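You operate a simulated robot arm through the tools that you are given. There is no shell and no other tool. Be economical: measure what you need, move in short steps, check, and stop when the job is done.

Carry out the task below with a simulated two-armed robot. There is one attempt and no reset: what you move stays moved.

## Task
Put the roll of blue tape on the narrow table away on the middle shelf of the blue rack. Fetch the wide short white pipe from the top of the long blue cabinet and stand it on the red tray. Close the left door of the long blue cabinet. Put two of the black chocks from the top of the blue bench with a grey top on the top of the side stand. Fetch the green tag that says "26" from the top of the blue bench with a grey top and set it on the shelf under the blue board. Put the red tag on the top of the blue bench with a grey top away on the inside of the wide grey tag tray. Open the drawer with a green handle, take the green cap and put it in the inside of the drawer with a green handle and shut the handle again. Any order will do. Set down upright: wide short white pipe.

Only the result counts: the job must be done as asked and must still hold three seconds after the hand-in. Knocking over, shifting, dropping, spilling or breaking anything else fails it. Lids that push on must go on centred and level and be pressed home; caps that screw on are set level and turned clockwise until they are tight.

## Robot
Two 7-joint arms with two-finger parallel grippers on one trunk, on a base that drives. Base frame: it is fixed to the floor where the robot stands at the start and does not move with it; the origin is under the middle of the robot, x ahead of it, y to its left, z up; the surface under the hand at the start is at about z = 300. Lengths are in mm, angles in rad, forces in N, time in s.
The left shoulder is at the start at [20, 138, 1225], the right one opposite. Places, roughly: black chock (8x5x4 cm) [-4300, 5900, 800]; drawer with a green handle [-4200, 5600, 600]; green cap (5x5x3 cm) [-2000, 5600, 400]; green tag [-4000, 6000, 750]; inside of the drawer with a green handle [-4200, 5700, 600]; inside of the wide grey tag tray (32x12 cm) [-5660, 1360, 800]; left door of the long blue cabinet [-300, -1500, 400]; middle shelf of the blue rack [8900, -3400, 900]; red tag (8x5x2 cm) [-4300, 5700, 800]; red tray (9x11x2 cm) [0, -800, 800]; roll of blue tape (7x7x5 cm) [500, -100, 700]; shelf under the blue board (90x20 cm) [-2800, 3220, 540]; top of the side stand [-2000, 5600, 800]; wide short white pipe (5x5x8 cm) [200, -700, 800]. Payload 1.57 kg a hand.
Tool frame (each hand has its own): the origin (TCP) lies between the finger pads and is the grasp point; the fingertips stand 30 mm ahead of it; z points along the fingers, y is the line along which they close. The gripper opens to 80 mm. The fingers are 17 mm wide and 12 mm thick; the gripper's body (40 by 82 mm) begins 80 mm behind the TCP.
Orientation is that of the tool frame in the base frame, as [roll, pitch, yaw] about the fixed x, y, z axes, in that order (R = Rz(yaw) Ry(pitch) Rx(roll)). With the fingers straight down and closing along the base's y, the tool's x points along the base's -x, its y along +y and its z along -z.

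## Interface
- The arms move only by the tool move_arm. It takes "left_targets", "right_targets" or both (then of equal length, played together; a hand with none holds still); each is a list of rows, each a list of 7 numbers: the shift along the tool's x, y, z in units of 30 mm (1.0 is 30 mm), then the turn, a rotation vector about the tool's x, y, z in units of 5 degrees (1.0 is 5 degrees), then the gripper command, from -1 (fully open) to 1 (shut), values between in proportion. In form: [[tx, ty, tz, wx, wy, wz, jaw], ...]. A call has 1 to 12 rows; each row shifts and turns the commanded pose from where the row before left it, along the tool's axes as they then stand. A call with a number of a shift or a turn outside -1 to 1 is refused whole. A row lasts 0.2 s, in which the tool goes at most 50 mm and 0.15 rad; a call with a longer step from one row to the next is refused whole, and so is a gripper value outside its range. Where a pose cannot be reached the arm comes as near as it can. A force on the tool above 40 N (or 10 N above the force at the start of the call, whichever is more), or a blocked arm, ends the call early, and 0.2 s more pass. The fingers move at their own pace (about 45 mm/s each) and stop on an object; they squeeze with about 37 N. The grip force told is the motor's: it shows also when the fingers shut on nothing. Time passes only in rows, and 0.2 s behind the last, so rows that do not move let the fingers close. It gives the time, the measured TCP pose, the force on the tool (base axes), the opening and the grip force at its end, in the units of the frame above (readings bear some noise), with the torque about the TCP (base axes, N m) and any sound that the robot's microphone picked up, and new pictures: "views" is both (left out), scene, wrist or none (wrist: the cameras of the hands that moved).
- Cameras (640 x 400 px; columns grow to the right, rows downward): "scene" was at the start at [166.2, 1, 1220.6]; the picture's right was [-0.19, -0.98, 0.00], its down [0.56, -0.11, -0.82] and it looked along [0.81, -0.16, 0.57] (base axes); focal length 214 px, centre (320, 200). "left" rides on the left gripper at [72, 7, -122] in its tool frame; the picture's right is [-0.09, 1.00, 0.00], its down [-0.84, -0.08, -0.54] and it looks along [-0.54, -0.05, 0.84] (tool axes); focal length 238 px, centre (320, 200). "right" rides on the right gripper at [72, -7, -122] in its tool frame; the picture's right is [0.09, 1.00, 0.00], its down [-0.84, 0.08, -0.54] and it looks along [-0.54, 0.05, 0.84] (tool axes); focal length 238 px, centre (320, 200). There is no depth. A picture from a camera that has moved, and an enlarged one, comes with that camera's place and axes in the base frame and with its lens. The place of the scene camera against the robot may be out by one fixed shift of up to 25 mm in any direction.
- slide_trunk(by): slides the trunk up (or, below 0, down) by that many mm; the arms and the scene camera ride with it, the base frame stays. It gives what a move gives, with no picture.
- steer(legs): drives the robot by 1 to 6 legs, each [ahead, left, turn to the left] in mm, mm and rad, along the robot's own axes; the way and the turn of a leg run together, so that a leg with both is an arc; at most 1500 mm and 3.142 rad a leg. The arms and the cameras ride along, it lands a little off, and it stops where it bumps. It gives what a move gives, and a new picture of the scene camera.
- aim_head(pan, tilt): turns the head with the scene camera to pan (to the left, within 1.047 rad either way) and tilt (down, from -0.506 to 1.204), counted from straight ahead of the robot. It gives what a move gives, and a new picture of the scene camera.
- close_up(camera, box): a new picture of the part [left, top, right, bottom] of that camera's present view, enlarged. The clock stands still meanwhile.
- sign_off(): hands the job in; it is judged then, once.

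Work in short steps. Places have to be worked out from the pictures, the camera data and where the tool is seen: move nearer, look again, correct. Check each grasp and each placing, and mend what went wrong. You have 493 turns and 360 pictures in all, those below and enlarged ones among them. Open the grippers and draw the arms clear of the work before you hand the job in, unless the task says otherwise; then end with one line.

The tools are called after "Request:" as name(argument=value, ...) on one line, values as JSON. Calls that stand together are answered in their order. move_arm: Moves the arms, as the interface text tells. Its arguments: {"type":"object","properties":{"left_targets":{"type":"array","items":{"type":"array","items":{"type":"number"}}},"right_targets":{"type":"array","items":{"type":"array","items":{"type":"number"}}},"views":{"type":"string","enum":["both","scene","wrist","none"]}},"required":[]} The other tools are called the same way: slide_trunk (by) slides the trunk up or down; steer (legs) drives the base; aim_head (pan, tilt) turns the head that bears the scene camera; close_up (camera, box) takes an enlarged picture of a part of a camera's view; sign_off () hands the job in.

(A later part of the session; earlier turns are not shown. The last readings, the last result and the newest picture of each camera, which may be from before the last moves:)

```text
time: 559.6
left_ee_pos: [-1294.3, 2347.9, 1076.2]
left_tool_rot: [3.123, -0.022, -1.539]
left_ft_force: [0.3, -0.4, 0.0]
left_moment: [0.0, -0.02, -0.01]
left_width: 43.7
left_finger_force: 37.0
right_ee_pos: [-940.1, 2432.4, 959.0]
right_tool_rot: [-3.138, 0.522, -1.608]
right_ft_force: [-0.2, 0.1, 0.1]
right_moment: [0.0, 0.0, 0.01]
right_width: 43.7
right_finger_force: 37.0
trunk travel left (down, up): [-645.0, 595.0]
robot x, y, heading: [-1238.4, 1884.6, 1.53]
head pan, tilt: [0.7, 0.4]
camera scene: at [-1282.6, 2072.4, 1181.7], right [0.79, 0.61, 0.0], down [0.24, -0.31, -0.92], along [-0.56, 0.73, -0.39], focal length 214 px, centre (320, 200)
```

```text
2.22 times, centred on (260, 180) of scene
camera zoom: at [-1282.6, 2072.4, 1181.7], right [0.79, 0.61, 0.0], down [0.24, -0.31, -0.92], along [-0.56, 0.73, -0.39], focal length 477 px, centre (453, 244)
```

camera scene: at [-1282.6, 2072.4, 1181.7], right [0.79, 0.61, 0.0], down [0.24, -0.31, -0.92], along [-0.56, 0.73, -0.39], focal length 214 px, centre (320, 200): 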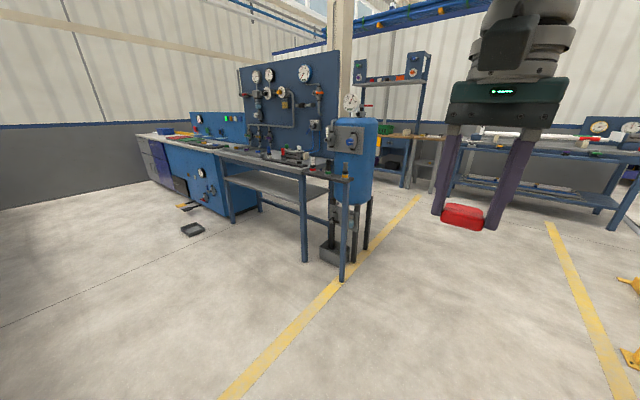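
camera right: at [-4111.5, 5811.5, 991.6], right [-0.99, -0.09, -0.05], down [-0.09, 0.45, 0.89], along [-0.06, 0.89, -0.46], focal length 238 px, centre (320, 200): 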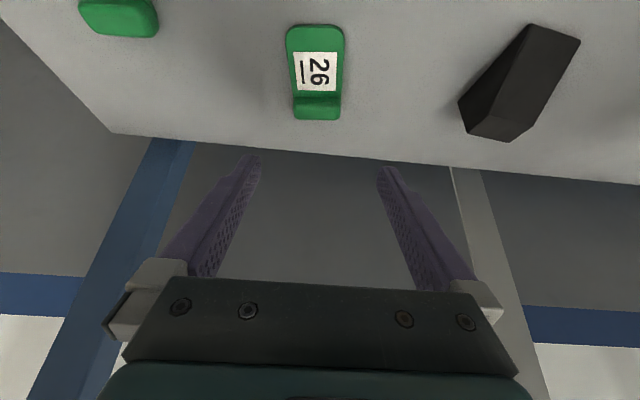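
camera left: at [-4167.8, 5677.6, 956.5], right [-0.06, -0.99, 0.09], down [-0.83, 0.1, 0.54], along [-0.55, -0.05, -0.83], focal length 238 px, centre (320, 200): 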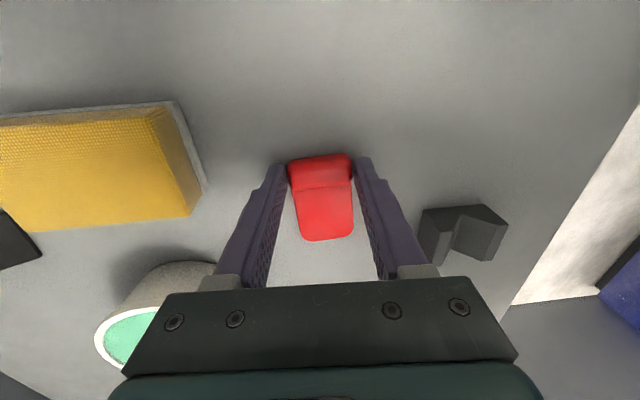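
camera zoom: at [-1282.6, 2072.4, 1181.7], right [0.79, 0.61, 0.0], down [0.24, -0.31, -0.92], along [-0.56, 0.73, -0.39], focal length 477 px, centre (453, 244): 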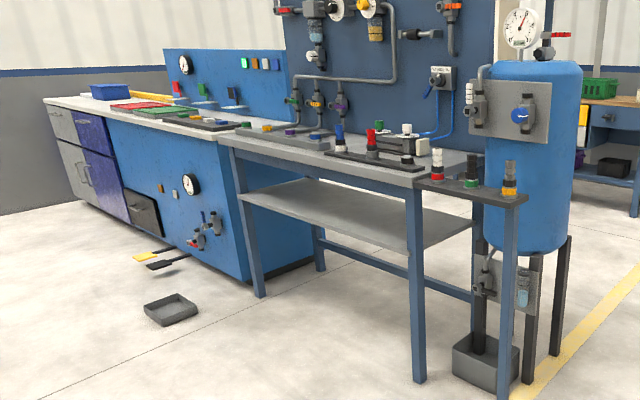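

The shelf's front edge is near y≈3150, z≈540, below a bench top whose edge is at y≈3070. I'll fold the left hand outward and back first.

Request:
move_arm(left_targets=[[0, 1, 0, 0, 0, 0, 1], [0, 1, 0, 0, 0, 0, 1], [0, 1, 0, 0, 0, 0, 1], [0, 1, 0.2, 0, 0, 0, 1], [0.5, 1, 0.2, 0, 0, 0, 1], [0.8, 1, 0.2, 0, 0, 0, 1], [1, 0.5, 0.2, 0, 0, 0, 1], [1, 0, 0.2, 0, 0, 0, 1], [1, 0, 0, 0, 0, 0, 1], [1, 0, 0, 0, 0, 0, 1], [1, 0, 0, 0, 0, 0, 1], [1, 0, 0, 0, 0, 0, 1]], views="none")

```text
time: 562.2
left_ee_pos: [-1495.2, 2367.5, 1054.6]
left_tool_rot: [3.123, -0.023, -1.539]
left_ft_force: [0.9, 0.2, 0.7]
left_moment: [-0.04, 0.02, -0.04]
left_width: 43.7
left_finger_force: 37.3
left hand out of reach, approached as far as the arm can: row 1, 2, 3, 4, 5, 6, 7, 8, 9, 10, 11, 12
right_ee_pos: [-939.9, 2431.4, 959.6]
right_tool_rot: [-3.137, 0.522, -1.607]
right_ft_force: [-0.2, -0.2, -0.5]
right_moment: [0.01, 0.0, -0.01]
right_width: 43.7
right_finger_force: 37.0
trunk travel left (down, up): [-645.0, 595.0]
robot x, y, heading: [-1236.5, 1887.4, 1.528]
head pan, tilt: [0.7, 0.4]
```

Request:
move_arm(left_targets=[[0.3, 0, 1, 0, 0, 0, 1], [0.3, 0, 1, 0, 0, 0, 1], [0.5, 0, 1, 0, 0, 0, 1], [1, 0, 0, 0, 0, 0, 1], [1, 0, 0, 0, 0, 0, 1], [1, 0, 0, 0, 0, 0, 1], [1, 0, 0, 0, 0, 0, 1], [1, 0, 0, 0, 0, 0, 1]], views="none")

```text
time: 564.0
left_ee_pos: [-1514.3, 2345.4, 929.5]
left_tool_rot: [3.123, -0.024, -1.541]
left_ft_force: [0.2, 0.3, -0.5]
left_moment: [-0.01, 0.0, -0.04]
left_width: 43.4
left_finger_force: 37.0
left hand out of reach, approached as far as the arm can: row 1, 2, 3, 4, 5, 6, 7, 8
right_ee_pos: [-939.3, 2430.0, 958.5]
right_tool_rot: [-3.139, 0.521, -1.607]
right_ft_force: [0.4, 0.1, 0.2]
right_moment: [0.0, 0.01, 0.02]
right_width: 43.7
right_finger_force: 37.0
trunk travel left (down, up): [-645.0, 595.0]
robot x, y, heading: [-1238.7, 1886.4, 1.529]
head pan, tilt: [0.7, 0.4]
```

The left arm can't fold further, so I'll approach the shelf obliquely (heading ≈2.0), which keeps the left hand well back. First tilt the right hand to 60°.

Request:
move_arm(right_targets=[[-0.346, 0, 0.2, 0, -1, 0, 1], [-0.328, 0, 0.229, 0, -1, 0, 1], [-0.306, 0, 0.257, 0, -1, 0, 1], [-0.283, 0, 0.283, 0, -1, 0, 1], [-0.257, 0, 0.306, 0, -1, 0, 1], [-0.229, 0, 0.328, 0, -1, 0, 1]], views="none")

Request:
steer(legs=[[0, 800, 0.04], [0, 670, 0], [0, 0, 0.44]])

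Request:
slide_trunk(by=-330)

Request:
aim_head(pan=-0.4, tilt=0.3)

```text
time: 565.4
left_ee_pos: [-1514.4, 2346.0, 930.1]
left_tool_rot: [3.122, -0.025, -1.542]
left_ft_force: [0.6, -0.8, -0.6]
left_moment: [-0.02, -0.04, -0.01]
left_width: 43.5
left_finger_force: 37.3
right_ee_pos: [-943.3, 2482.7, 953.0]
right_tool_rot: [-3.136, 1.047, -1.603]
right_ft_force: [0.4, 0.0, -0.6]
right_moment: [0.0, 0.03, -0.01]
right_width: 43.6
right_finger_force: 37.0
right hand out of reach, approached as far as the arm can: row 4, 5, 6
trunk travel left (down, up): [-645.0, 595.0]
robot x, y, heading: [-1237.6, 1886.2, 1.529]
head pan, tilt: [0.7, 0.4]
```

```text
time: 574.2
left_ee_pos: [-3161.7, 2180.3, 929.8]
left_tool_rot: [3.121, -0.025, -1.061]
left_ft_force: [-1.0, -0.3, -0.9]
left_moment: [0.04, -0.03, 0.01]
left_width: 43.7
left_finger_force: 36.7
right_ee_pos: [-2720.0, 2564.6, 952.7]
right_tool_rot: [-3.133, 1.045, -1.124]
right_ft_force: [-0.1, -0.1, -1.6]
right_moment: [-0.03, 0.01, -0.02]
right_width: 43.7
right_finger_force: 37.1
trunk travel left (down, up): [-645.0, 595.0]
robot x, y, heading: [-2707.3, 1900.2, 2.008]
head pan, tilt: [0.7, 0.4]
camera scene: at [-2824.1, 2042.3, 1181.7], right [0.42, 0.91, 0.0], down [0.35, -0.16, -0.92], along [-0.84, 0.39, -0.39], focal length 214 px, centre (320, 200)
```

scene: 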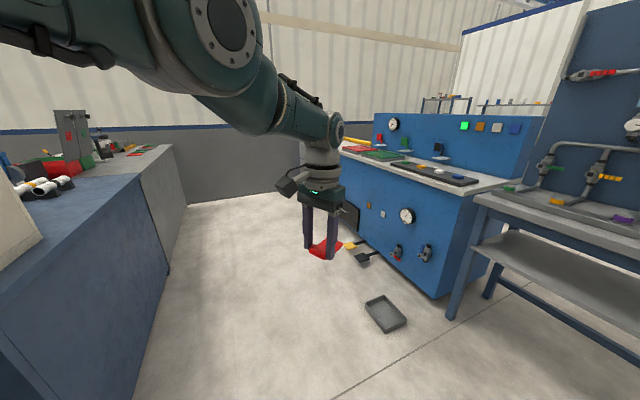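

```text
time: 577.5
left_ee_pos: [-3161.6, 2179.9, 600.0]
left_tool_rot: [3.122, -0.024, -1.063]
left_ft_force: [0.9, -0.1, -0.2]
left_moment: [0.0, -0.02, -0.03]
left_width: 43.8
left_finger_force: 36.6
right_ee_pos: [-2719.6, 2563.4, 622.6]
right_tool_rot: [-3.135, 1.044, -1.123]
right_ft_force: [0.9, -0.1, -0.9]
right_moment: [0.01, 0.0, -0.01]
right_width: 43.9
right_finger_force: 36.8
trunk travel left (down, up): [-315.0, 925.0]
robot x, y, heading: [-2707.5, 1897.3, 2.007]
head pan, tilt: [0.7, 0.4]
```

```text
time: 578.8
left_ee_pos: [-3160.9, 2180.5, 599.7]
left_tool_rot: [3.12, -0.024, -1.061]
left_ft_force: [-0.9, -0.8, -1.4]
left_moment: [0.01, 0.0, -0.04]
left_width: 43.5
left_finger_force: 36.7
right_ee_pos: [-2718.6, 2563.2, 622.9]
right_tool_rot: [-3.136, 1.046, -1.125]
right_ft_force: [-0.3, -0.1, -0.5]
right_moment: [-0.01, 0.02, 0.01]
right_width: 43.8
right_finger_force: 36.8
trunk travel left (down, up): [-315.0, 925.0]
robot x, y, heading: [-2704.8, 1900.4, 2.007]
head pan, tilt: [-0.4, 0.3]
camera scene: at [-2743.6, 2096.7, 861.0], right [1.0, 0.04, 0.0], down [0.01, -0.3, -0.96], along [-0.04, 0.95, -0.3], focal length 214 px, centre (320, 200)
```

scene: 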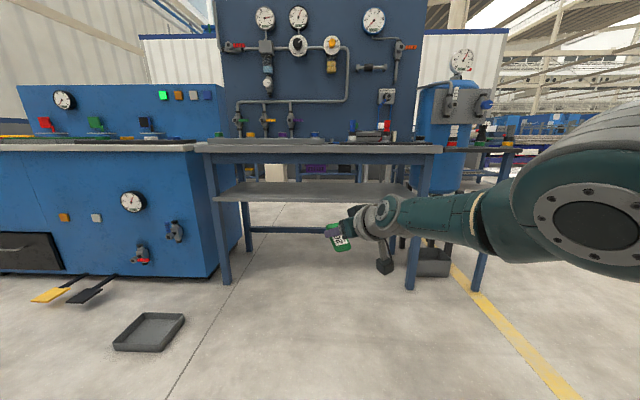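

Request:
close_up(camera="scene", box=[190, 130, 450, 260])

Request:
close_up(camera="right", box=[0, 0, 640, 400])

```text
2.46 times, centred on (320, 195) of scene
camera zoom: at [-2743.6, 2096.7, 861.0], right [1.0, 0.04, 0.0], down [0.01, -0.3, -0.96], along [-0.04, 0.95, -0.3], focal length 528 px, centre (320, 212)
```

zoom: 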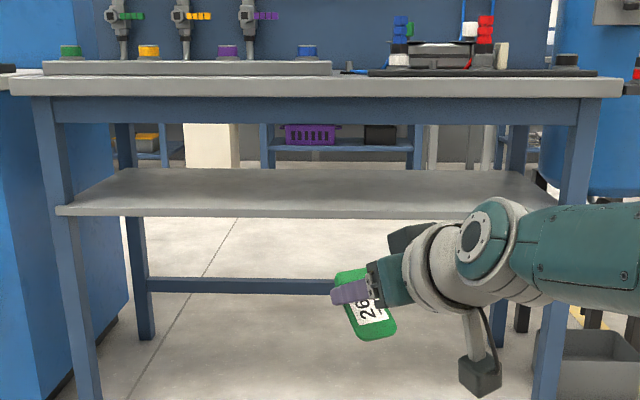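

```text
1.00 times, centred on (320, 200) of right (not enlarged: the box is as wide or as high as the picture)
camera zoom: at [-2653.2, 2439.1, 623.0], right [-0.88, -0.47, -0.08], down [-0.05, -0.08, 1.0], along [-0.47, 0.88, 0.04], focal length 238 px, centre (320, 200)
```

zoom: 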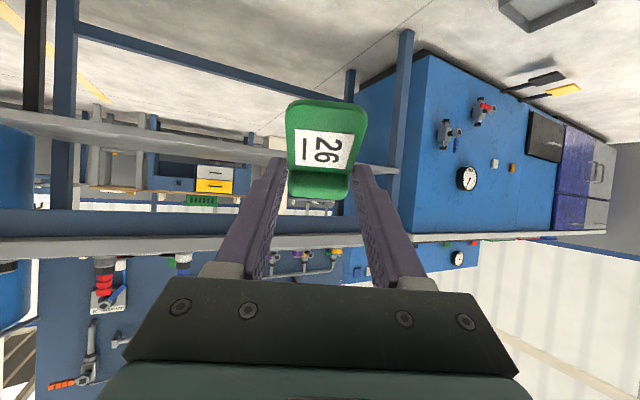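

Geometry: shelf z≈542 with front edge y≈3130–3155, apron bottom z≈714. At 60° tilt the hand clears. I'll drive in stages, first to y≈3060.

Request:
steer(legs=[[480, -155, 0]])

Request:
close_up(camera="right", box=[0, 0, 640, 400])

```text
time: 581.8
left_ee_pos: [-3226.4, 2692.4, 599.1]
left_tool_rot: [3.123, -0.025, -1.069]
left_ft_force: [-0.9, -0.2, -0.8]
left_moment: [0.0, 0.02, 0.0]
left_width: 43.7
left_finger_force: 37.0
right_ee_pos: [-2779.5, 3072.1, 623.3]
right_tool_rot: [-3.135, 1.047, -1.134]
right_ft_force: [0.2, -0.2, 0.5]
right_moment: [-0.01, 0.02, -0.03]
right_width: 43.8
right_finger_force: 36.4
trunk travel left (down, up): [-315.0, 925.0]
robot x, y, heading: [-2770.2, 2412.0, 1.995]
head pan, tilt: [-0.4, 0.3]
camera scene: at [-2809.1, 2605.5, 861.0], right [1.0, 0.03, 0.0], down [0.01, -0.3, -0.96], along [-0.03, 0.95, -0.3], focal length 214 px, centre (320, 200)
```

scene: 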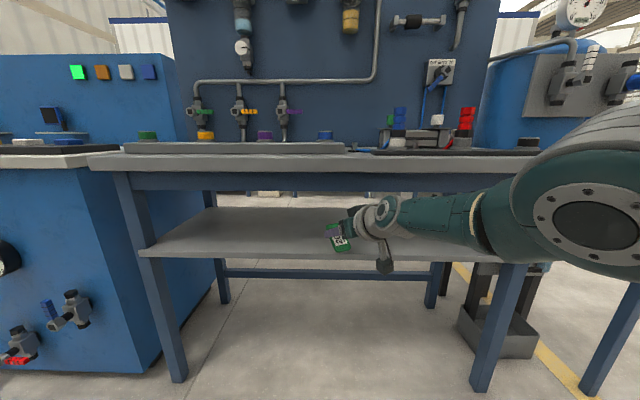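

```text
1.00 times, centred on (320, 200) of right (not enlarged: the box is as wide or as high as the picture)
camera zoom: at [-2715.5, 2946.9, 622.9], right [-0.89, -0.46, -0.08], down [-0.05, -0.08, 1.0], along [-0.46, 0.89, 0.04], focal length 238 px, centre (320, 200)
```

zoom: 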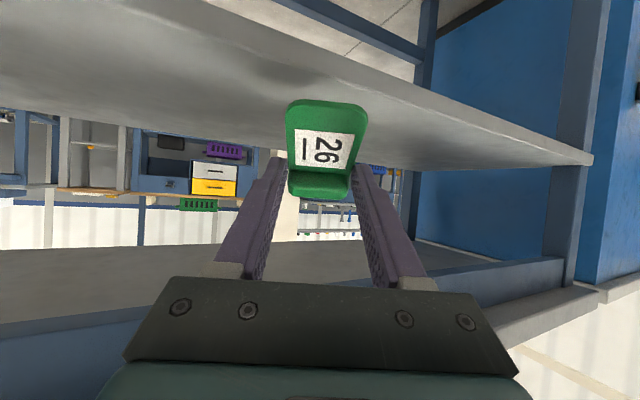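

Shelf front edge is at y≈3077, z≈545. I'll move the tag in to y≈3165.

Request:
steer(legs=[[85, -38, 0]])

Request:
slide_trunk(by=-22)

Request:
close_up(camera="right", box=[0, 0, 640, 400])

```text
time: 582.9
left_ee_pos: [-3229.7, 2785.2, 599.6]
left_tool_rot: [3.122, -0.028, -1.067]
left_ft_force: [-0.5, 0.5, -0.5]
left_moment: [0.0, 0.0, -0.02]
left_width: 44.0
left_finger_force: 36.9
right_ee_pos: [-2784.1, 3166.8, 623.1]
right_tool_rot: [-3.133, 1.044, -1.13]
right_ft_force: [0.6, -0.3, -0.1]
right_moment: [-0.02, 0.01, 0.02]
right_width: 43.6
right_finger_force: 37.0
trunk travel left (down, up): [-315.0, 925.0]
robot x, y, heading: [-2773.3, 2501.4, 2.001]
head pan, tilt: [-0.4, 0.3]
camera scene: at [-2811.6, 2699.4, 861.0], right [1.0, 0.03, 0.0], down [0.01, -0.3, -0.96], along [-0.03, 0.95, -0.3], focal length 214 px, centre (320, 200)
```

scene: 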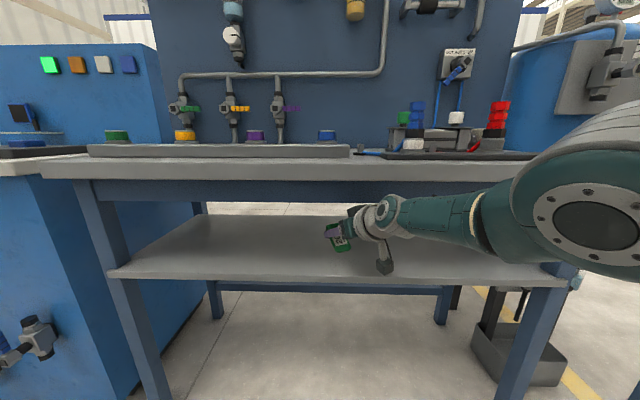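

```text
time: 583.6
left_ee_pos: [-3228.9, 2786.7, 577.4]
left_tool_rot: [3.122, -0.024, -1.064]
left_ft_force: [0.6, -0.1, -0.7]
left_moment: [-0.03, 0.0, -0.01]
left_width: 43.5
left_finger_force: 36.9
right_ee_pos: [-2783.0, 3167.0, 599.9]
right_tool_rot: [-3.135, 1.044, -1.131]
right_ft_force: [-0.1, -0.4, 0.1]
right_moment: [0.0, -0.01, 0.01]
right_width: 44.0
right_finger_force: 37.0
trunk travel left (down, up): [-293.0, 947.0]
robot x, y, heading: [-2775.1, 2508.2, 1.998]
head pan, tilt: [-0.4, 0.3]
```

```text
1.00 times, centred on (320, 200) of right (not enlarged: the box is as wide or as high as the picture)
camera zoom: at [-2719.0, 3041.2, 600.7], right [-0.88, -0.46, -0.08], down [-0.05, -0.08, 1.0], along [-0.47, 0.88, 0.04], focal length 238 px, centre (320, 200)
```

zoom: 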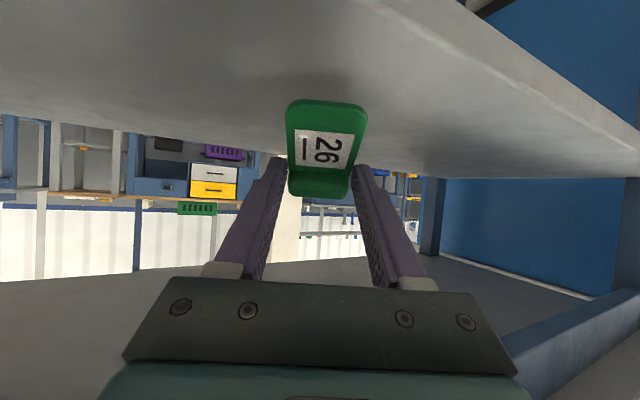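

Continue lowering carefully to contact.

Request:
slide_trunk(by=-6)

Request:
slide_trunk(by=-5)

Request:
slide_trunk(by=-5)

```text
time: 584.1
left_ee_pos: [-3229.6, 2786.5, 571.1]
left_tool_rot: [3.123, -0.026, -1.067]
left_ft_force: [0.0, -0.8, -1.0]
left_moment: [-0.02, 0.0, -0.01]
left_width: 43.7
left_finger_force: 36.8
right_ee_pos: [-2782.9, 3165.7, 594.0]
right_tool_rot: [-3.135, 1.043, -1.13]
right_ft_force: [-0.1, -0.3, -0.1]
right_moment: [0.0, 0.0, 0.0]
right_width: 43.9
right_finger_force: 37.3
trunk travel left (down, up): [-287.0, 953.0]
robot x, y, heading: [-2775.8, 2505.0, 1.996]
head pan, tilt: [-0.4, 0.3]
```

```text
time: 584.7
left_ee_pos: [-3228.7, 2785.8, 565.7]
left_tool_rot: [3.124, -0.026, -1.067]
left_ft_force: [-0.9, 0.2, -1.0]
left_moment: [0.0, -0.01, 0.01]
left_width: 43.9
left_finger_force: 37.2
right_ee_pos: [-2783.5, 3167.2, 589.3]
right_tool_rot: [-3.135, 1.042, -1.132]
right_ft_force: [-0.8, -0.1, 0.7]
right_moment: [-0.01, 0.0, -0.01]
right_width: 43.8
right_finger_force: 36.9
trunk travel left (down, up): [-282.0, 958.0]
robot x, y, heading: [-2776.2, 2501.6, 2.002]
head pan, tilt: [-0.4, 0.3]
```

```text
time: 585.2
left_ee_pos: [-3229.0, 2785.8, 562.2]
left_tool_rot: [3.122, -0.024, -1.066]
left_ft_force: [-0.3, -0.1, 0.1]
left_moment: [-0.02, 0.01, 0.01]
left_width: 43.6
left_finger_force: 36.7
right_ee_pos: [-2783.3, 3167.9, 586.1]
right_tool_rot: [-3.135, 1.049, -1.13]
right_ft_force: [0.5, -2.2, 7.7]
right_moment: [-0.22, -0.07, -0.01]
right_width: 43.6
right_finger_force: 36.8
trunk travel left (down, up): [-277.0, 963.0]
robot x, y, heading: [-2772.6, 2502.9, 1.996]
head pan, tilt: [-0.4, 0.3]
```

Contact. Release and let the tag settle flat.

Request:
move_arm(right_targets=[[0, 0, 0, 0, 0, 0, -0.3], [0, 0, 0, 0, 0, 0, -0.7], [0, 0, 0, 0, 0, 0, -0.9], [0, 0, 0, 0, 0, 0, -0.9]], views="both")

```text
time: 586.2
left_ee_pos: [-3228.4, 2785.0, 560.8]
left_tool_rot: [3.123, -0.026, -1.066]
left_ft_force: [-0.1, 0.0, -0.7]
left_moment: [0.02, -0.02, -0.02]
left_width: 43.5
left_finger_force: 36.7
right_ee_pos: [-2783.6, 3165.9, 584.6]
right_tool_rot: [-3.136, 1.044, -1.131]
right_ft_force: [-0.4, 0.0, -0.1]
right_moment: [0.0, -0.02, 0.01]
right_width: 76.1
right_finger_force: 0.1
trunk travel left (down, up): [-277.0, 963.0]
robot x, y, heading: [-2771.9, 2503.4, 2.005]
head pan, tilt: [-0.4, 0.3]
camera scene: at [-2811.6, 2699.5, 823.0], right [1.0, 0.03, 0.0], down [0.01, -0.3, -0.96], along [-0.03, 0.95, -0.3], focal length 214 px, centre (320, 200)
camera right: at [-2718.8, 3041.0, 584.7], right [-0.88, -0.46, -0.08], down [-0.05, -0.08, 1.0], along [-0.46, 0.88, 0.04], focal length 238 px, centre (320, 200)
```

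scene: 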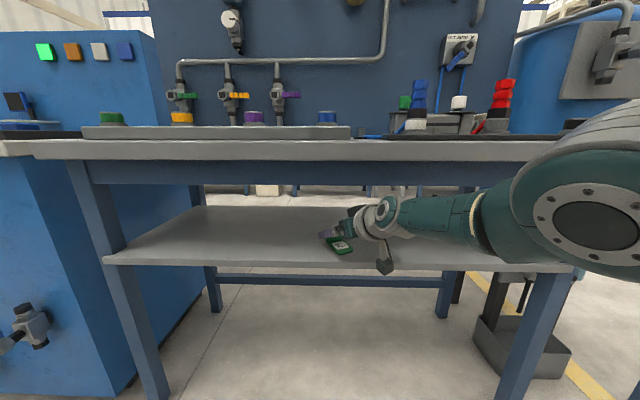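
right: 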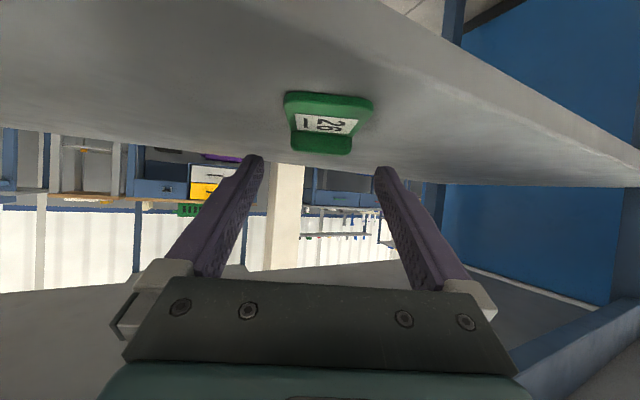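

Tag 26 lies flat on the shelf. Raise slightly and back out.

Request:
slide_trunk(by=20)

Request:
steer(legs=[[-600, 0, 0]])

Request:
close_up(camera="scene", box=[220, 120, 520, 300])

```text
time: 586.9
left_ee_pos: [-3229.9, 2785.7, 581.5]
left_tool_rot: [3.123, -0.027, -1.067]
left_ft_force: [0.4, -0.6, -0.5]
left_moment: [-0.03, 0.02, -0.02]
left_width: 43.9
left_finger_force: 37.0
right_ee_pos: [-2783.0, 3165.7, 604.3]
right_tool_rot: [-3.136, 1.045, -1.131]
right_ft_force: [-0.1, 0.9, 1.0]
right_moment: [0.02, 0.0, 0.0]
right_width: 75.9
right_finger_force: 0.1
trunk travel left (down, up): [-297.0, 943.0]
robot x, y, heading: [-2775.5, 2501.3, 2.005]
head pan, tilt: [-0.4, 0.3]
```

```text
time: 590.3
left_ee_pos: [-2979.7, 2239.2, 581.5]
left_tool_rot: [3.122, -0.025, -1.054]
left_ft_force: [-0.6, -0.3, 0.9]
left_moment: [0.0, -0.02, 0.03]
left_width: 43.5
left_finger_force: 36.7
right_ee_pos: [-2539.2, 2626.3, 603.9]
right_tool_rot: [-3.135, 1.043, -1.119]
right_ft_force: [0.3, -0.3, 0.0]
right_moment: [-0.02, -0.05, 0.0]
right_width: 75.9
right_finger_force: 0.1
trunk travel left (down, up): [-297.0, 943.0]
robot x, y, heading: [-2522.0, 1961.5, 2.014]
head pan, tilt: [-0.4, 0.3]
camera scene: at [-2561.2, 2158.3, 843.0], right [1.0, 0.04, 0.0], down [0.01, -0.3, -0.96], along [-0.04, 0.95, -0.3], focal length 214 px, centre (320, 200)
```

scene: 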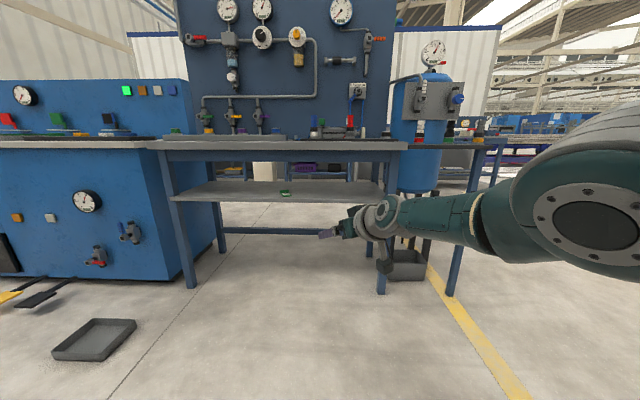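

```text
2.13 times, centred on (370, 210) of scene
camera zoom: at [-2561.2, 2158.3, 843.0], right [1.0, 0.04, 0.0], down [0.01, -0.3, -0.96], along [-0.04, 0.95, -0.3], focal length 458 px, centre (213, 179)
```

zoom: 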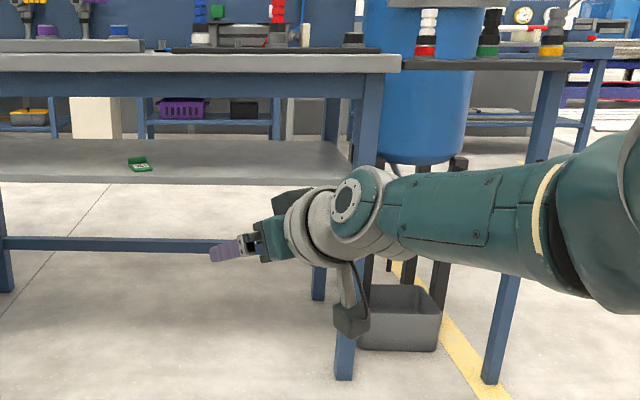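

Tag 26 is done. Now the red tag: I'll bring the right hand back upright, raise the trunk, and drive west along the corridor.

Request:
move_arm(right_targets=[[0.3, 0, -0.52, 0, 1, 0, -1], [0.344, 0, -0.491, 0, 1, 0, -1], [0.386, 0, -0.46, 0, 1, 0, -1], [0.424, 0, -0.424, 0, 1, 0, -1], [0.46, 0, -0.386, 0, 1, 0, -1], [0.491, 0, -0.344, 0, 1, 0, -1], [0.52, 0, -0.3, 0, 1, 0, -1], [0.544, 0, -0.254, 0, 1, 0, -1], [0.564, 0, -0.205, 0, 1, 0, -1], [0.58, 0, -0.155, 0, 1, 0, -1], [0.591, 0, -0.104, 0, 1, 0, -1], [0.598, 0, -0.052, 0, 1, 0, -1]], views="none")

Request:
slide_trunk(by=400)

Request:
aim_head(pan=0.6, tilt=0.4)

Request:
steer(legs=[[0, 0, 1.12], [1300, 0, 0]])

```text
time: 592.9
left_ee_pos: [-2980.3, 2240.0, 581.2]
left_tool_rot: [3.123, -0.025, -1.054]
left_ft_force: [0.0, 0.3, 0.2]
left_moment: [-0.02, 0.0, 0.01]
left_width: 43.7
left_finger_force: 37.1
right_ee_pos: [-2447.2, 2432.0, 606.5]
right_tool_rot: [-3.138, -0.003, -1.125]
right_ft_force: [0.0, 0.9, 0.3]
right_moment: [0.0, 0.01, -0.03]
right_width: 79.9
right_finger_force: 0.1
trunk travel left (down, up): [-297.0, 943.0]
robot x, y, heading: [-2518.2, 1962.3, 2.013]
head pan, tilt: [-0.4, 0.3]
```

```text
time: 596.7
left_ee_pos: [-2980.5, 2239.4, 981.9]
left_tool_rot: [3.123, -0.025, -1.054]
left_ft_force: [-0.2, 0.4, 0.1]
left_moment: [-0.03, -0.01, -0.01]
left_width: 43.6
left_finger_force: 36.9
right_ee_pos: [-2446.2, 2431.8, 1006.1]
right_tool_rot: [-3.139, -0.003, -1.124]
right_ft_force: [-0.5, -0.1, 0.4]
right_moment: [-0.02, 0.0, 0.01]
right_width: 79.9
right_finger_force: 0.1
trunk travel left (down, up): [-697.0, 543.0]
robot x, y, heading: [-2519.0, 1963.0, 2.014]
head pan, tilt: [-0.4, 0.3]
```

```text
time: 598.0
left_ee_pos: [-2981.3, 2239.7, 981.9]
left_tool_rot: [3.121, -0.024, -1.054]
left_ft_force: [-0.1, 0.7, -1.0]
left_moment: [0.02, 0.01, 0.0]
left_width: 43.5
left_finger_force: 36.9
right_ee_pos: [-2446.5, 2431.2, 1005.4]
right_tool_rot: [-3.139, -0.005, -1.124]
right_ft_force: [0.8, -0.2, 0.5]
right_moment: [-0.02, 0.02, -0.04]
right_width: 79.9
right_finger_force: 0.1
trunk travel left (down, up): [-697.0, 543.0]
robot x, y, heading: [-2521.4, 1963.2, 2.006]
head pan, tilt: [0.6, 0.4]
camera scene: at [-2637.2, 2111.7, 1233.8], right [0.5, 0.86, 0.0], down [0.34, -0.2, -0.92], along [-0.8, 0.46, -0.39], focal length 214 px, centre (320, 200)
```

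scene: 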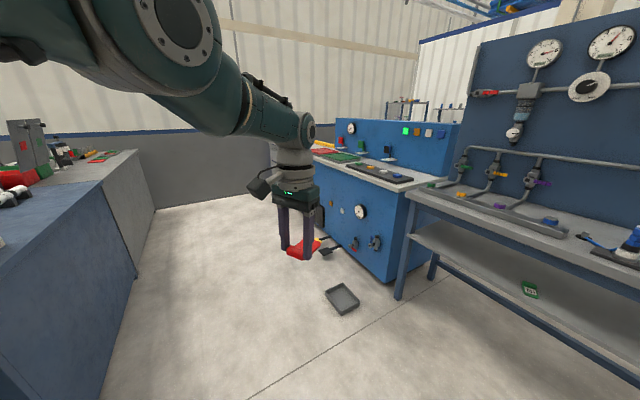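

```text
time: 607.2
left_ee_pos: [-4268.1, 1731.5, 981.3]
left_tool_rot: [3.123, -0.025, 0.039]
left_ft_force: [-0.2, 0.5, -0.4]
left_moment: [0.01, -0.01, 0.01]
left_width: 43.6
left_finger_force: 36.9
right_ee_pos: [-4194.4, 2293.2, 1005.3]
right_tool_rot: [-3.137, -0.002, -0.031]
right_ft_force: [-0.6, 0.2, -0.1]
right_moment: [-0.03, 0.03, 0.0]
right_width: 80.1
right_finger_force: 0.1
trunk travel left (down, up): [-697.0, 543.0]
robot x, y, heading: [-3813.5, 2011.7, 3.108]
head pan, tilt: [0.6, 0.4]
camera scene: at [-3980.9, 1977.4, 1233.8], right [-0.54, 0.84, 0.0], down [0.33, 0.21, -0.92], along [-0.78, -0.49, -0.39], focal length 214 px, centre (320, 200)
```

scene: 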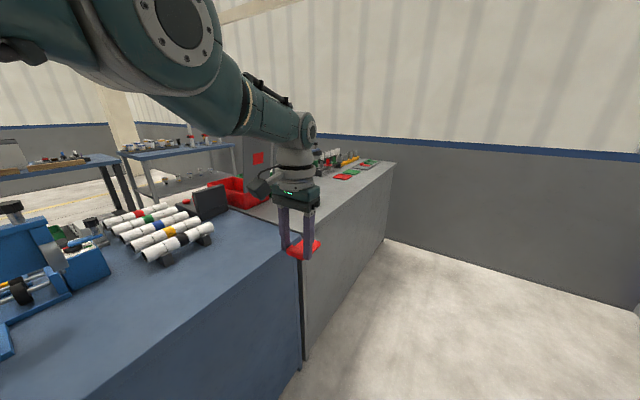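

The bench ahead holds tag trays at its far end. Zoom in.

Request:
close_up(camera="scene", box=[290, 120, 410, 220])

```text
4.00 times, centred on (350, 170) of scene
camera zoom: at [-3980.9, 1977.4, 1233.8], right [-0.54, 0.84, 0.0], down [0.33, 0.21, -0.92], along [-0.78, -0.49, -0.39], focal length 858 px, centre (200, 320)
```

zoom: 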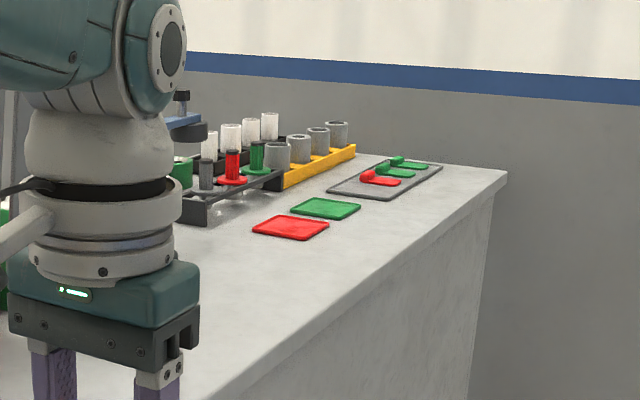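

The grey tray holds a red and two green tags. I'll drive on and turn to face it.

Request:
steer(legs=[[1000, 0, 0.03], [750, 0, 0], [0, 0, 1.57]])

Request:
aim_head(pan=0.0, tilt=0.6)

```text
time: 615.4
left_ee_pos: [-5886.7, 1744.7, 977.1]
left_tool_rot: [3.126, -0.1, 0.058]
left_ft_force: [20.0, -0.8, 7.7]
left_moment: [0.25, 2.68, -0.25]
left_width: 0.0
left_finger_force: 21.1
right_ee_pos: [-5846.5, 2309.5, 1004.0]
right_tool_rot: [-3.137, -0.01, 0.001]
right_ft_force: [0.2, -0.6, 0.4]
right_moment: [-0.01, -0.03, 0.0]
right_width: 79.9
right_finger_force: 0.0
trunk travel left (down, up): [-697.0, 543.0]
robot x, y, heading: [-5461.6, 2040.2, 3.134]
head pan, tilt: [0.6, 0.4]
stopped in leg 2: the force on the tool passed its limit at 248 N (the readings are from after the stop); the commanded pose is now the measured one
camera scene: at [-5625.2, 1999.1, 1232.4], right [-0.56, 0.83, 0.0], down [0.33, 0.22, -0.92], along [-0.76, -0.52, -0.39], focal length 214 px, centre (320, 200)
```

scene: 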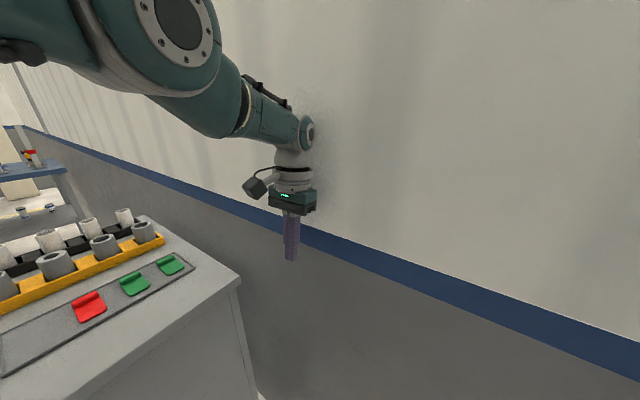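

```text
time: 616.4
left_ee_pos: [-5886.8, 1743.8, 975.5]
left_tool_rot: [3.125, -0.098, 0.058]
left_ft_force: [33.9, 6.2, 10.5]
left_moment: [-0.46, 4.35, -0.8]
left_width: 0.2
left_finger_force: 21.4
right_ee_pos: [-5846.1, 2308.4, 1002.4]
right_tool_rot: [-3.138, -0.011, 0.0]
right_ft_force: [0.3, 0.2, -0.5]
right_moment: [0.03, -0.01, -0.01]
right_width: 80.1
right_finger_force: 0.1
trunk travel left (down, up): [-697.0, 543.0]
robot x, y, heading: [-5460.4, 2035.0, 3.142]
head pan, tilt: [0.0, 0.6]
camera scene: at [-5636.6, 2051.2, 1214.1], right [0.0, 1.0, 0.0], down [0.57, 0.0, -0.82], along [-0.82, 0.0, -0.57], focal length 214 px, centre (320, 200)
```

scene: 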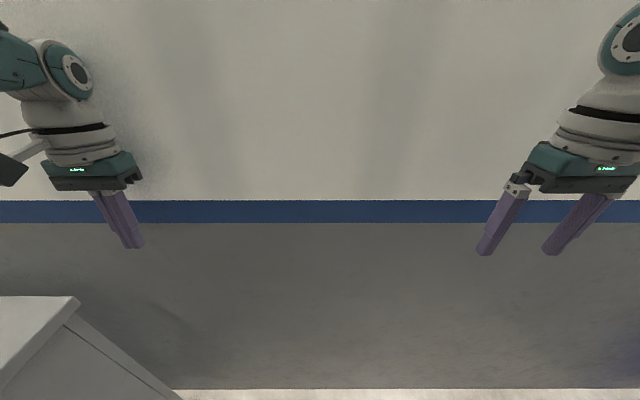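

The hand hit the end wall and the red tag came loose (gripper empty). I'll back off and search for it on the floor.

Request:
steer(legs=[[-500, 0, 0]])

Request:
aim_head(pan=0.4, tilt=0.8)

```text
time: 619.3
left_ee_pos: [-5390.2, 1743.4, 979.9]
left_tool_rot: [3.125, -0.087, 0.059]
left_ft_force: [0.6, 0.3, -0.1]
left_moment: [-0.01, -0.03, 0.02]
left_width: 0.2
left_finger_force: 21.8
right_ee_pos: [-5350.1, 2307.6, 1007.3]
right_tool_rot: [-3.138, -0.002, 0.004]
right_ft_force: [0.7, -0.3, -0.2]
right_moment: [0.0, 0.03, 0.0]
right_width: 79.8
right_finger_force: 0.0
trunk travel left (down, up): [-697.0, 543.0]
robot x, y, heading: [-4956.0, 2037.3, -3.138]
head pan, tilt: [0.0, 0.6]
camera scene: at [-5138.1, 2050.1, 1215.5], right [0.0, 1.0, 0.0], down [0.56, 0.0, -0.83], along [-0.83, 0.0, -0.56], focal length 214 px, centre (320, 200)
```

scene: 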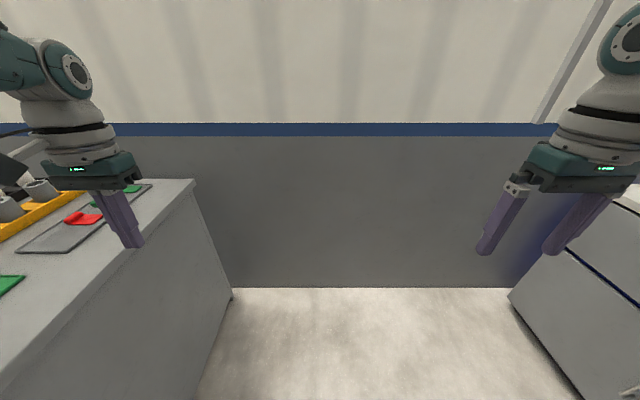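

```text
time: 620.2
left_ee_pos: [-5391.2, 1742.6, 979.7]
left_tool_rot: [3.125, -0.088, 0.059]
left_ft_force: [-0.5, 0.1, 0.3]
left_moment: [-0.01, 0.0, -0.03]
left_width: 0.0
left_finger_force: 21.2
right_ee_pos: [-5350.6, 2306.3, 1006.4]
right_tool_rot: [-3.138, -0.002, 0.005]
right_ft_force: [0.1, -0.4, 0.1]
right_moment: [0.02, 0.02, 0.04]
right_width: 79.9
right_finger_force: 0.0
trunk travel left (down, up): [-697.0, 543.0]
robot x, y, heading: [-4954.3, 2039.4, -3.144]
head pan, tilt: [0.4, 0.799]
camera scene: at [-5124.0, 2018.8, 1198.7], right [-0.39, 0.92, 0.0], down [0.66, 0.28, -0.7], along [-0.64, -0.27, -0.72], focal length 214 px, centre (320, 200)
```

scene: 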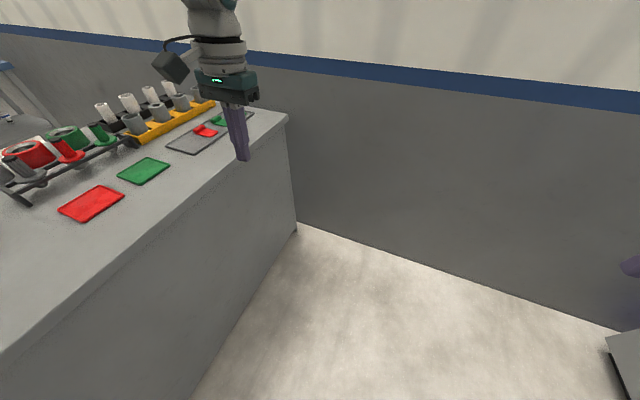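

No tag in this part of the floor. I'll look lower and to other sides.

Request:
aim_head(pan=0.2, tilt=1.2)

Request:
aim_head(pan=-0.5, tilt=0.8)

```text
time: 621.1
left_ee_pos: [-5390.8, 1743.1, 978.6]
left_tool_rot: [3.125, -0.088, 0.06]
left_ft_force: [0.3, -1.5, 0.6]
left_moment: [-0.01, -0.01, 0.02]
left_width: 0.0
left_finger_force: 21.6
right_ee_pos: [-5349.8, 2307.7, 1007.1]
right_tool_rot: [-3.138, -0.003, 0.003]
right_ft_force: [0.3, 0.0, -0.1]
right_moment: [-0.01, 0.0, 0.01]
right_width: 80.1
right_finger_force: 0.2
trunk travel left (down, up): [-697.0, 543.0]
robot x, y, heading: [-4960.0, 2038.9, -3.138]
head pan, tilt: [0.201, 1.201]
camera scene: at [-5104.5, 2038.9, 1171.0], right [-0.2, 0.98, 0.0], down [0.91, 0.19, -0.36], along [-0.36, -0.07, -0.93], focal length 214 px, centre (320, 200)
```

scene: 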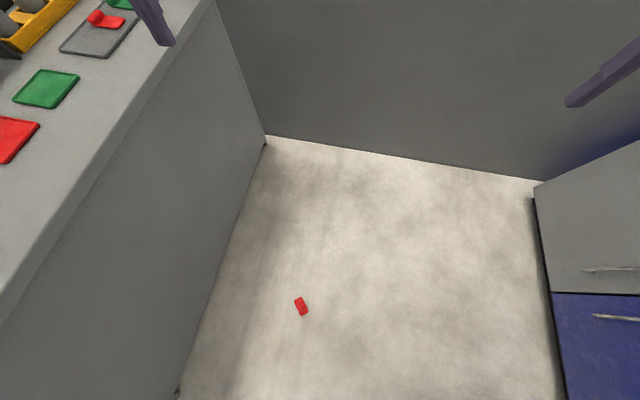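

```text
time: 622.1
left_ee_pos: [-5389.8, 1742.7, 978.2]
left_tool_rot: [3.127, -0.086, 0.061]
left_ft_force: [0.5, -1.1, 0.4]
left_moment: [0.02, 0.02, 0.05]
left_width: 0.1
left_finger_force: 21.0
right_ee_pos: [-5349.6, 2307.7, 1005.4]
right_tool_rot: [-3.137, -0.003, 0.003]
right_ft_force: [0.5, -1.0, 0.9]
right_moment: [-0.01, -0.05, -0.02]
right_width: 79.8
right_finger_force: 0.0
trunk travel left (down, up): [-697.0, 543.0]
robot x, y, heading: [-4955.3, 2038.2, -3.142]
head pan, tilt: [-0.499, 0.799]
camera scene: at [-5120.5, 2088.7, 1198.6], right [0.48, 0.88, 0.0], down [0.63, -0.34, -0.7], along [-0.61, 0.33, -0.72], focal length 214 px, centre (320, 200)
```

scene: 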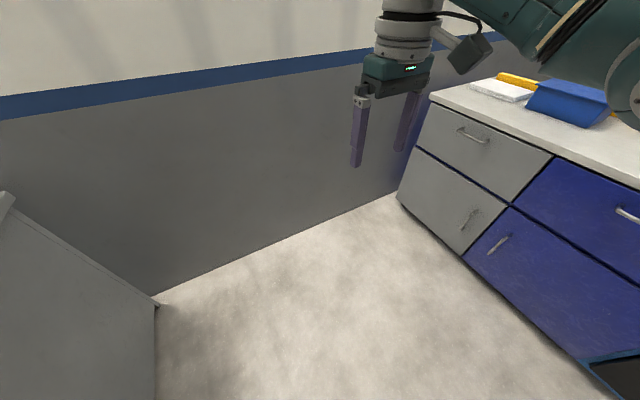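

Found it: the red tag lies on the floor at about (-4986,1974). I'll back off so it is ahead of the left hand, then look from above.

Request:
steer(legs=[[-400, -215, 0]])

Request:
aim_head(pan=0.3, tilt=1.0)

Request:
move_arm(left_targets=[[0, 0, 0, 0, 0, 0, -1], [0, 0, 0, 0, 0, 0, -1], [0, 0, 0, 0, 0, 0, -1], [0, 0, 0, 0, 0, 0, -1]], views="wrist")

```text
time: 624.9
left_ee_pos: [-4990.5, 1954.7, 979.9]
left_tool_rot: [3.124, -0.088, 0.054]
left_ft_force: [0.0, 0.0, 0.2]
left_moment: [0.0, 0.02, -0.03]
left_width: 0.0
left_finger_force: 20.7
right_ee_pos: [-4948.1, 2518.8, 1008.4]
right_tool_rot: [-3.138, -0.002, -0.004]
right_ft_force: [0.0, 0.0, -0.4]
right_moment: [-0.01, -0.04, 0.0]
right_width: 79.9
right_finger_force: 0.0
trunk travel left (down, up): [-697.0, 543.0]
robot x, y, heading: [-4554.1, 2248.2, 3.133]
head pan, tilt: [-0.499, 0.799]
camera scene: at [-4719.8, 2298.9, 1198.7], right [0.48, 0.88, 0.0], down [0.63, -0.35, -0.7], along [-0.61, 0.34, -0.72], focal length 214 px, centre (320, 200)
```

scene: 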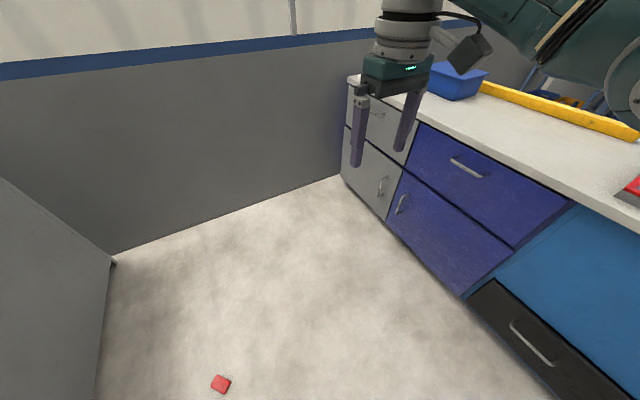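

```text
time: 626.0
left_ee_pos: [-4991.2, 1955.3, 980.0]
left_tool_rot: [3.125, -0.088, 0.053]
left_ft_force: [0.1, -0.2, -0.1]
left_moment: [0.02, 0.0, 0.02]
left_width: 0.0
left_finger_force: 20.9
right_ee_pos: [-4947.2, 2518.5, 1005.2]
right_tool_rot: [-3.137, -0.002, -0.002]
right_ft_force: [-0.7, 0.7, 0.4]
right_moment: [0.02, -0.01, 0.01]
right_width: 80.0
right_finger_force: 0.2
trunk travel left (down, up): [-697.0, 543.0]
robot x, y, heading: [-4559.0, 2249.9, 3.132]
head pan, tilt: [0.3, 1.0]
camera scene: at [-4715.9, 2239.7, 1183.5], right [-0.29, 0.96, 0.0], down [0.81, 0.24, -0.54], along [-0.52, -0.16, -0.84], focal length 214 px, centre (320, 200)
```

scene: 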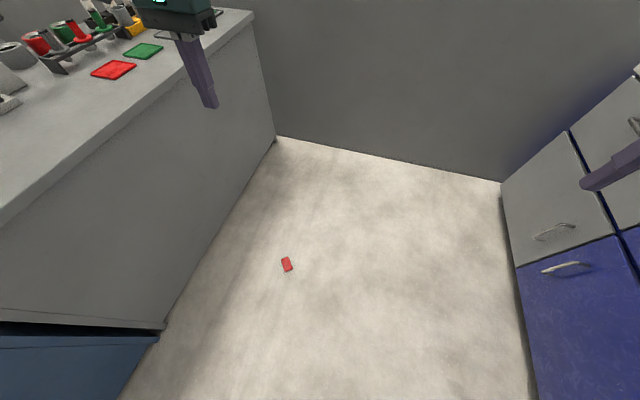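

```text
time: 627.0
left_ee_pos: [-4990.7, 1954.6, 979.0]
left_tool_rot: [3.126, -0.087, 0.052]
left_ft_force: [0.1, -0.4, -0.7]
left_moment: [-0.01, 0.0, -0.01]
left_width: 80.0
left_finger_force: 0.0
right_ee_pos: [-4947.0, 2518.5, 1006.8]
right_tool_rot: [-3.139, -0.002, -0.003]
right_ft_force: [0.8, 0.2, -0.7]
right_moment: [0.01, -0.01, 0.02]
right_width: 79.9
right_finger_force: 0.1
trunk travel left (down, up): [-697.0, 543.0]
robot x, y, heading: [-4555.8, 2243.5, 3.14]
head pan, tilt: [0.3, 1.0]
camera left: at [-4930.9, 1953.5, 1106.7], right [-0.04, -1.0, 0.01], down [-0.88, 0.04, 0.47], along [-0.47, 0.01, -0.88], focal length 238 px, centre (320, 200)
```

left: 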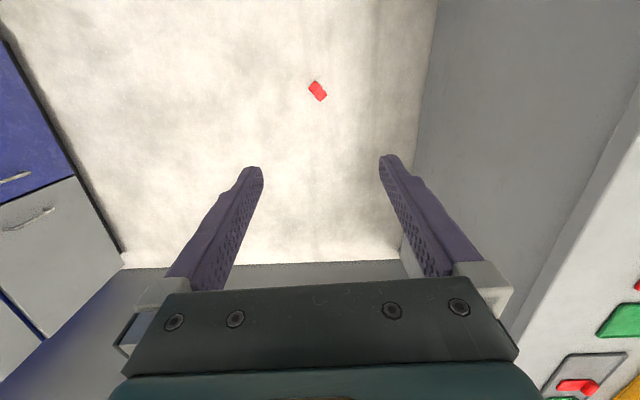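

The tag is directly below the left hand at (-4994,1958). Lower the trunk.

Request:
slide_trunk(by=-400)

Request:
slide_trunk(by=-270)

Request:
close_up(camera="left", box=[0, 0, 640, 400])

```text
time: 630.8
left_ee_pos: [-4990.8, 1955.8, 580.6]
left_tool_rot: [3.126, -0.088, 0.051]
left_ft_force: [-0.5, -0.1, -0.1]
left_moment: [0.03, -0.01, 0.0]
left_width: 79.6
left_finger_force: 0.1
right_ee_pos: [-4947.9, 2518.8, 607.0]
right_tool_rot: [-3.137, -0.002, -0.005]
right_ft_force: [-0.2, 0.3, -0.2]
right_moment: [0.02, 0.04, -0.01]
right_width: 80.0
right_finger_force: 0.1
trunk travel left (down, up): [-297.0, 943.0]
robot x, y, heading: [-4558.9, 2247.5, 3.137]
head pan, tilt: [0.3, 1.0]
```

```text
time: 633.6
left_ee_pos: [-4990.3, 1954.8, 309.3]
left_tool_rot: [3.126, -0.086, 0.053]
left_ft_force: [0.2, 0.1, 0.1]
left_moment: [0.0, 0.01, 0.0]
left_width: 80.1
left_finger_force: 0.0
right_ee_pos: [-4947.4, 2519.0, 336.5]
right_tool_rot: [-3.137, -0.003, -0.003]
right_ft_force: [-0.8, 1.5, -0.5]
right_moment: [-0.02, 0.01, 0.01]
right_width: 79.9
right_finger_force: 0.0
trunk travel left (down, up): [-27.0, 1213.0]
robot x, y, heading: [-4559.0, 2245.5, 3.134]
head pan, tilt: [0.3, 1.0]
```

```text
1.00 times, centred on (320, 200) of left (not enlarged: the box is as wide or as high as the picture)
camera zoom: at [-4931.0, 1953.5, 436.7], right [-0.04, -1.0, 0.01], down [-0.88, 0.04, 0.47], along [-0.47, 0.01, -0.88], focal length 238 px, centre (320, 200)
```

zoom: 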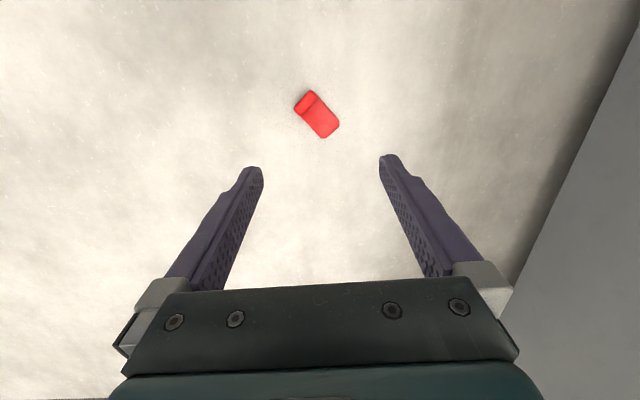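

The tag lies right side up. I'll turn the left hand to match its slant and lower.

Request:
move_arm(left_targets=[[0, 0, 0, 0, -1, 0, -1], [0, 0, 0, 0, 0, -0.96, -1], [0, 0, 0, 0, 0, -0.96, -1], [0, 0, 0, 0, 0, -0.96, -1], [0, 0, 0, 0, 0, -0.96, -1], [0, 0, 0, 0, 0, -0.96, -1], [0, 0, 0, 0, 0, -0.96, -1], [0, 0, 0, 0, 0, -0.96, -1], [0, 0, 1, 0, 0, 0, -1], [0, 0, 1, 0, 0, 0, -1], [0, 0, 1, 0, 0, 0, -1]], views="wrist")

```text
time: 636.0
left_ee_pos: [-4976.6, 1955.2, 227.0]
left_tool_rot: [3.127, 0.009, 0.639]
left_ft_force: [0.9, 0.5, -0.4]
left_moment: [-0.02, 0.02, 0.06]
left_width: 79.8
left_finger_force: 0.1
left hand out of reach, approached as far as the arm can: row 1, 9, 10, 11
right_ee_pos: [-4947.8, 2519.4, 336.9]
right_tool_rot: [-3.138, -0.002, -0.004]
right_ft_force: [-0.6, -0.3, 1.0]
right_moment: [0.02, 0.02, -0.03]
right_width: 79.9
right_finger_force: 0.0
trunk travel left (down, up): [-27.0, 1213.0]
robot x, y, heading: [-4557.3, 2245.0, 3.13]
head pan, tilt: [0.3, 1.0]
camera left: at [-4914.5, 1995.0, 347.8], right [0.52, -0.85, 0.01], down [-0.72, -0.43, 0.55], along [-0.46, -0.29, -0.84], focal length 238 px, centre (320, 200)
```

left: 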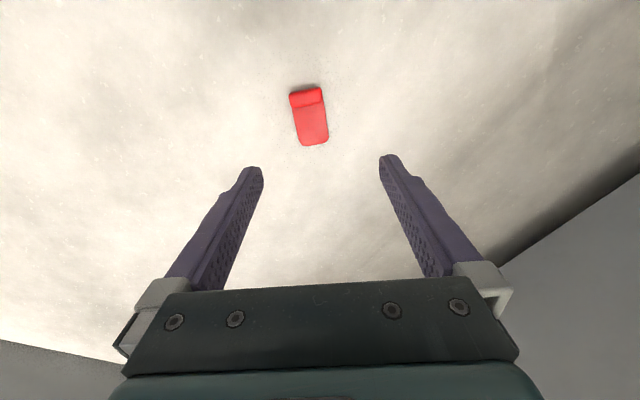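

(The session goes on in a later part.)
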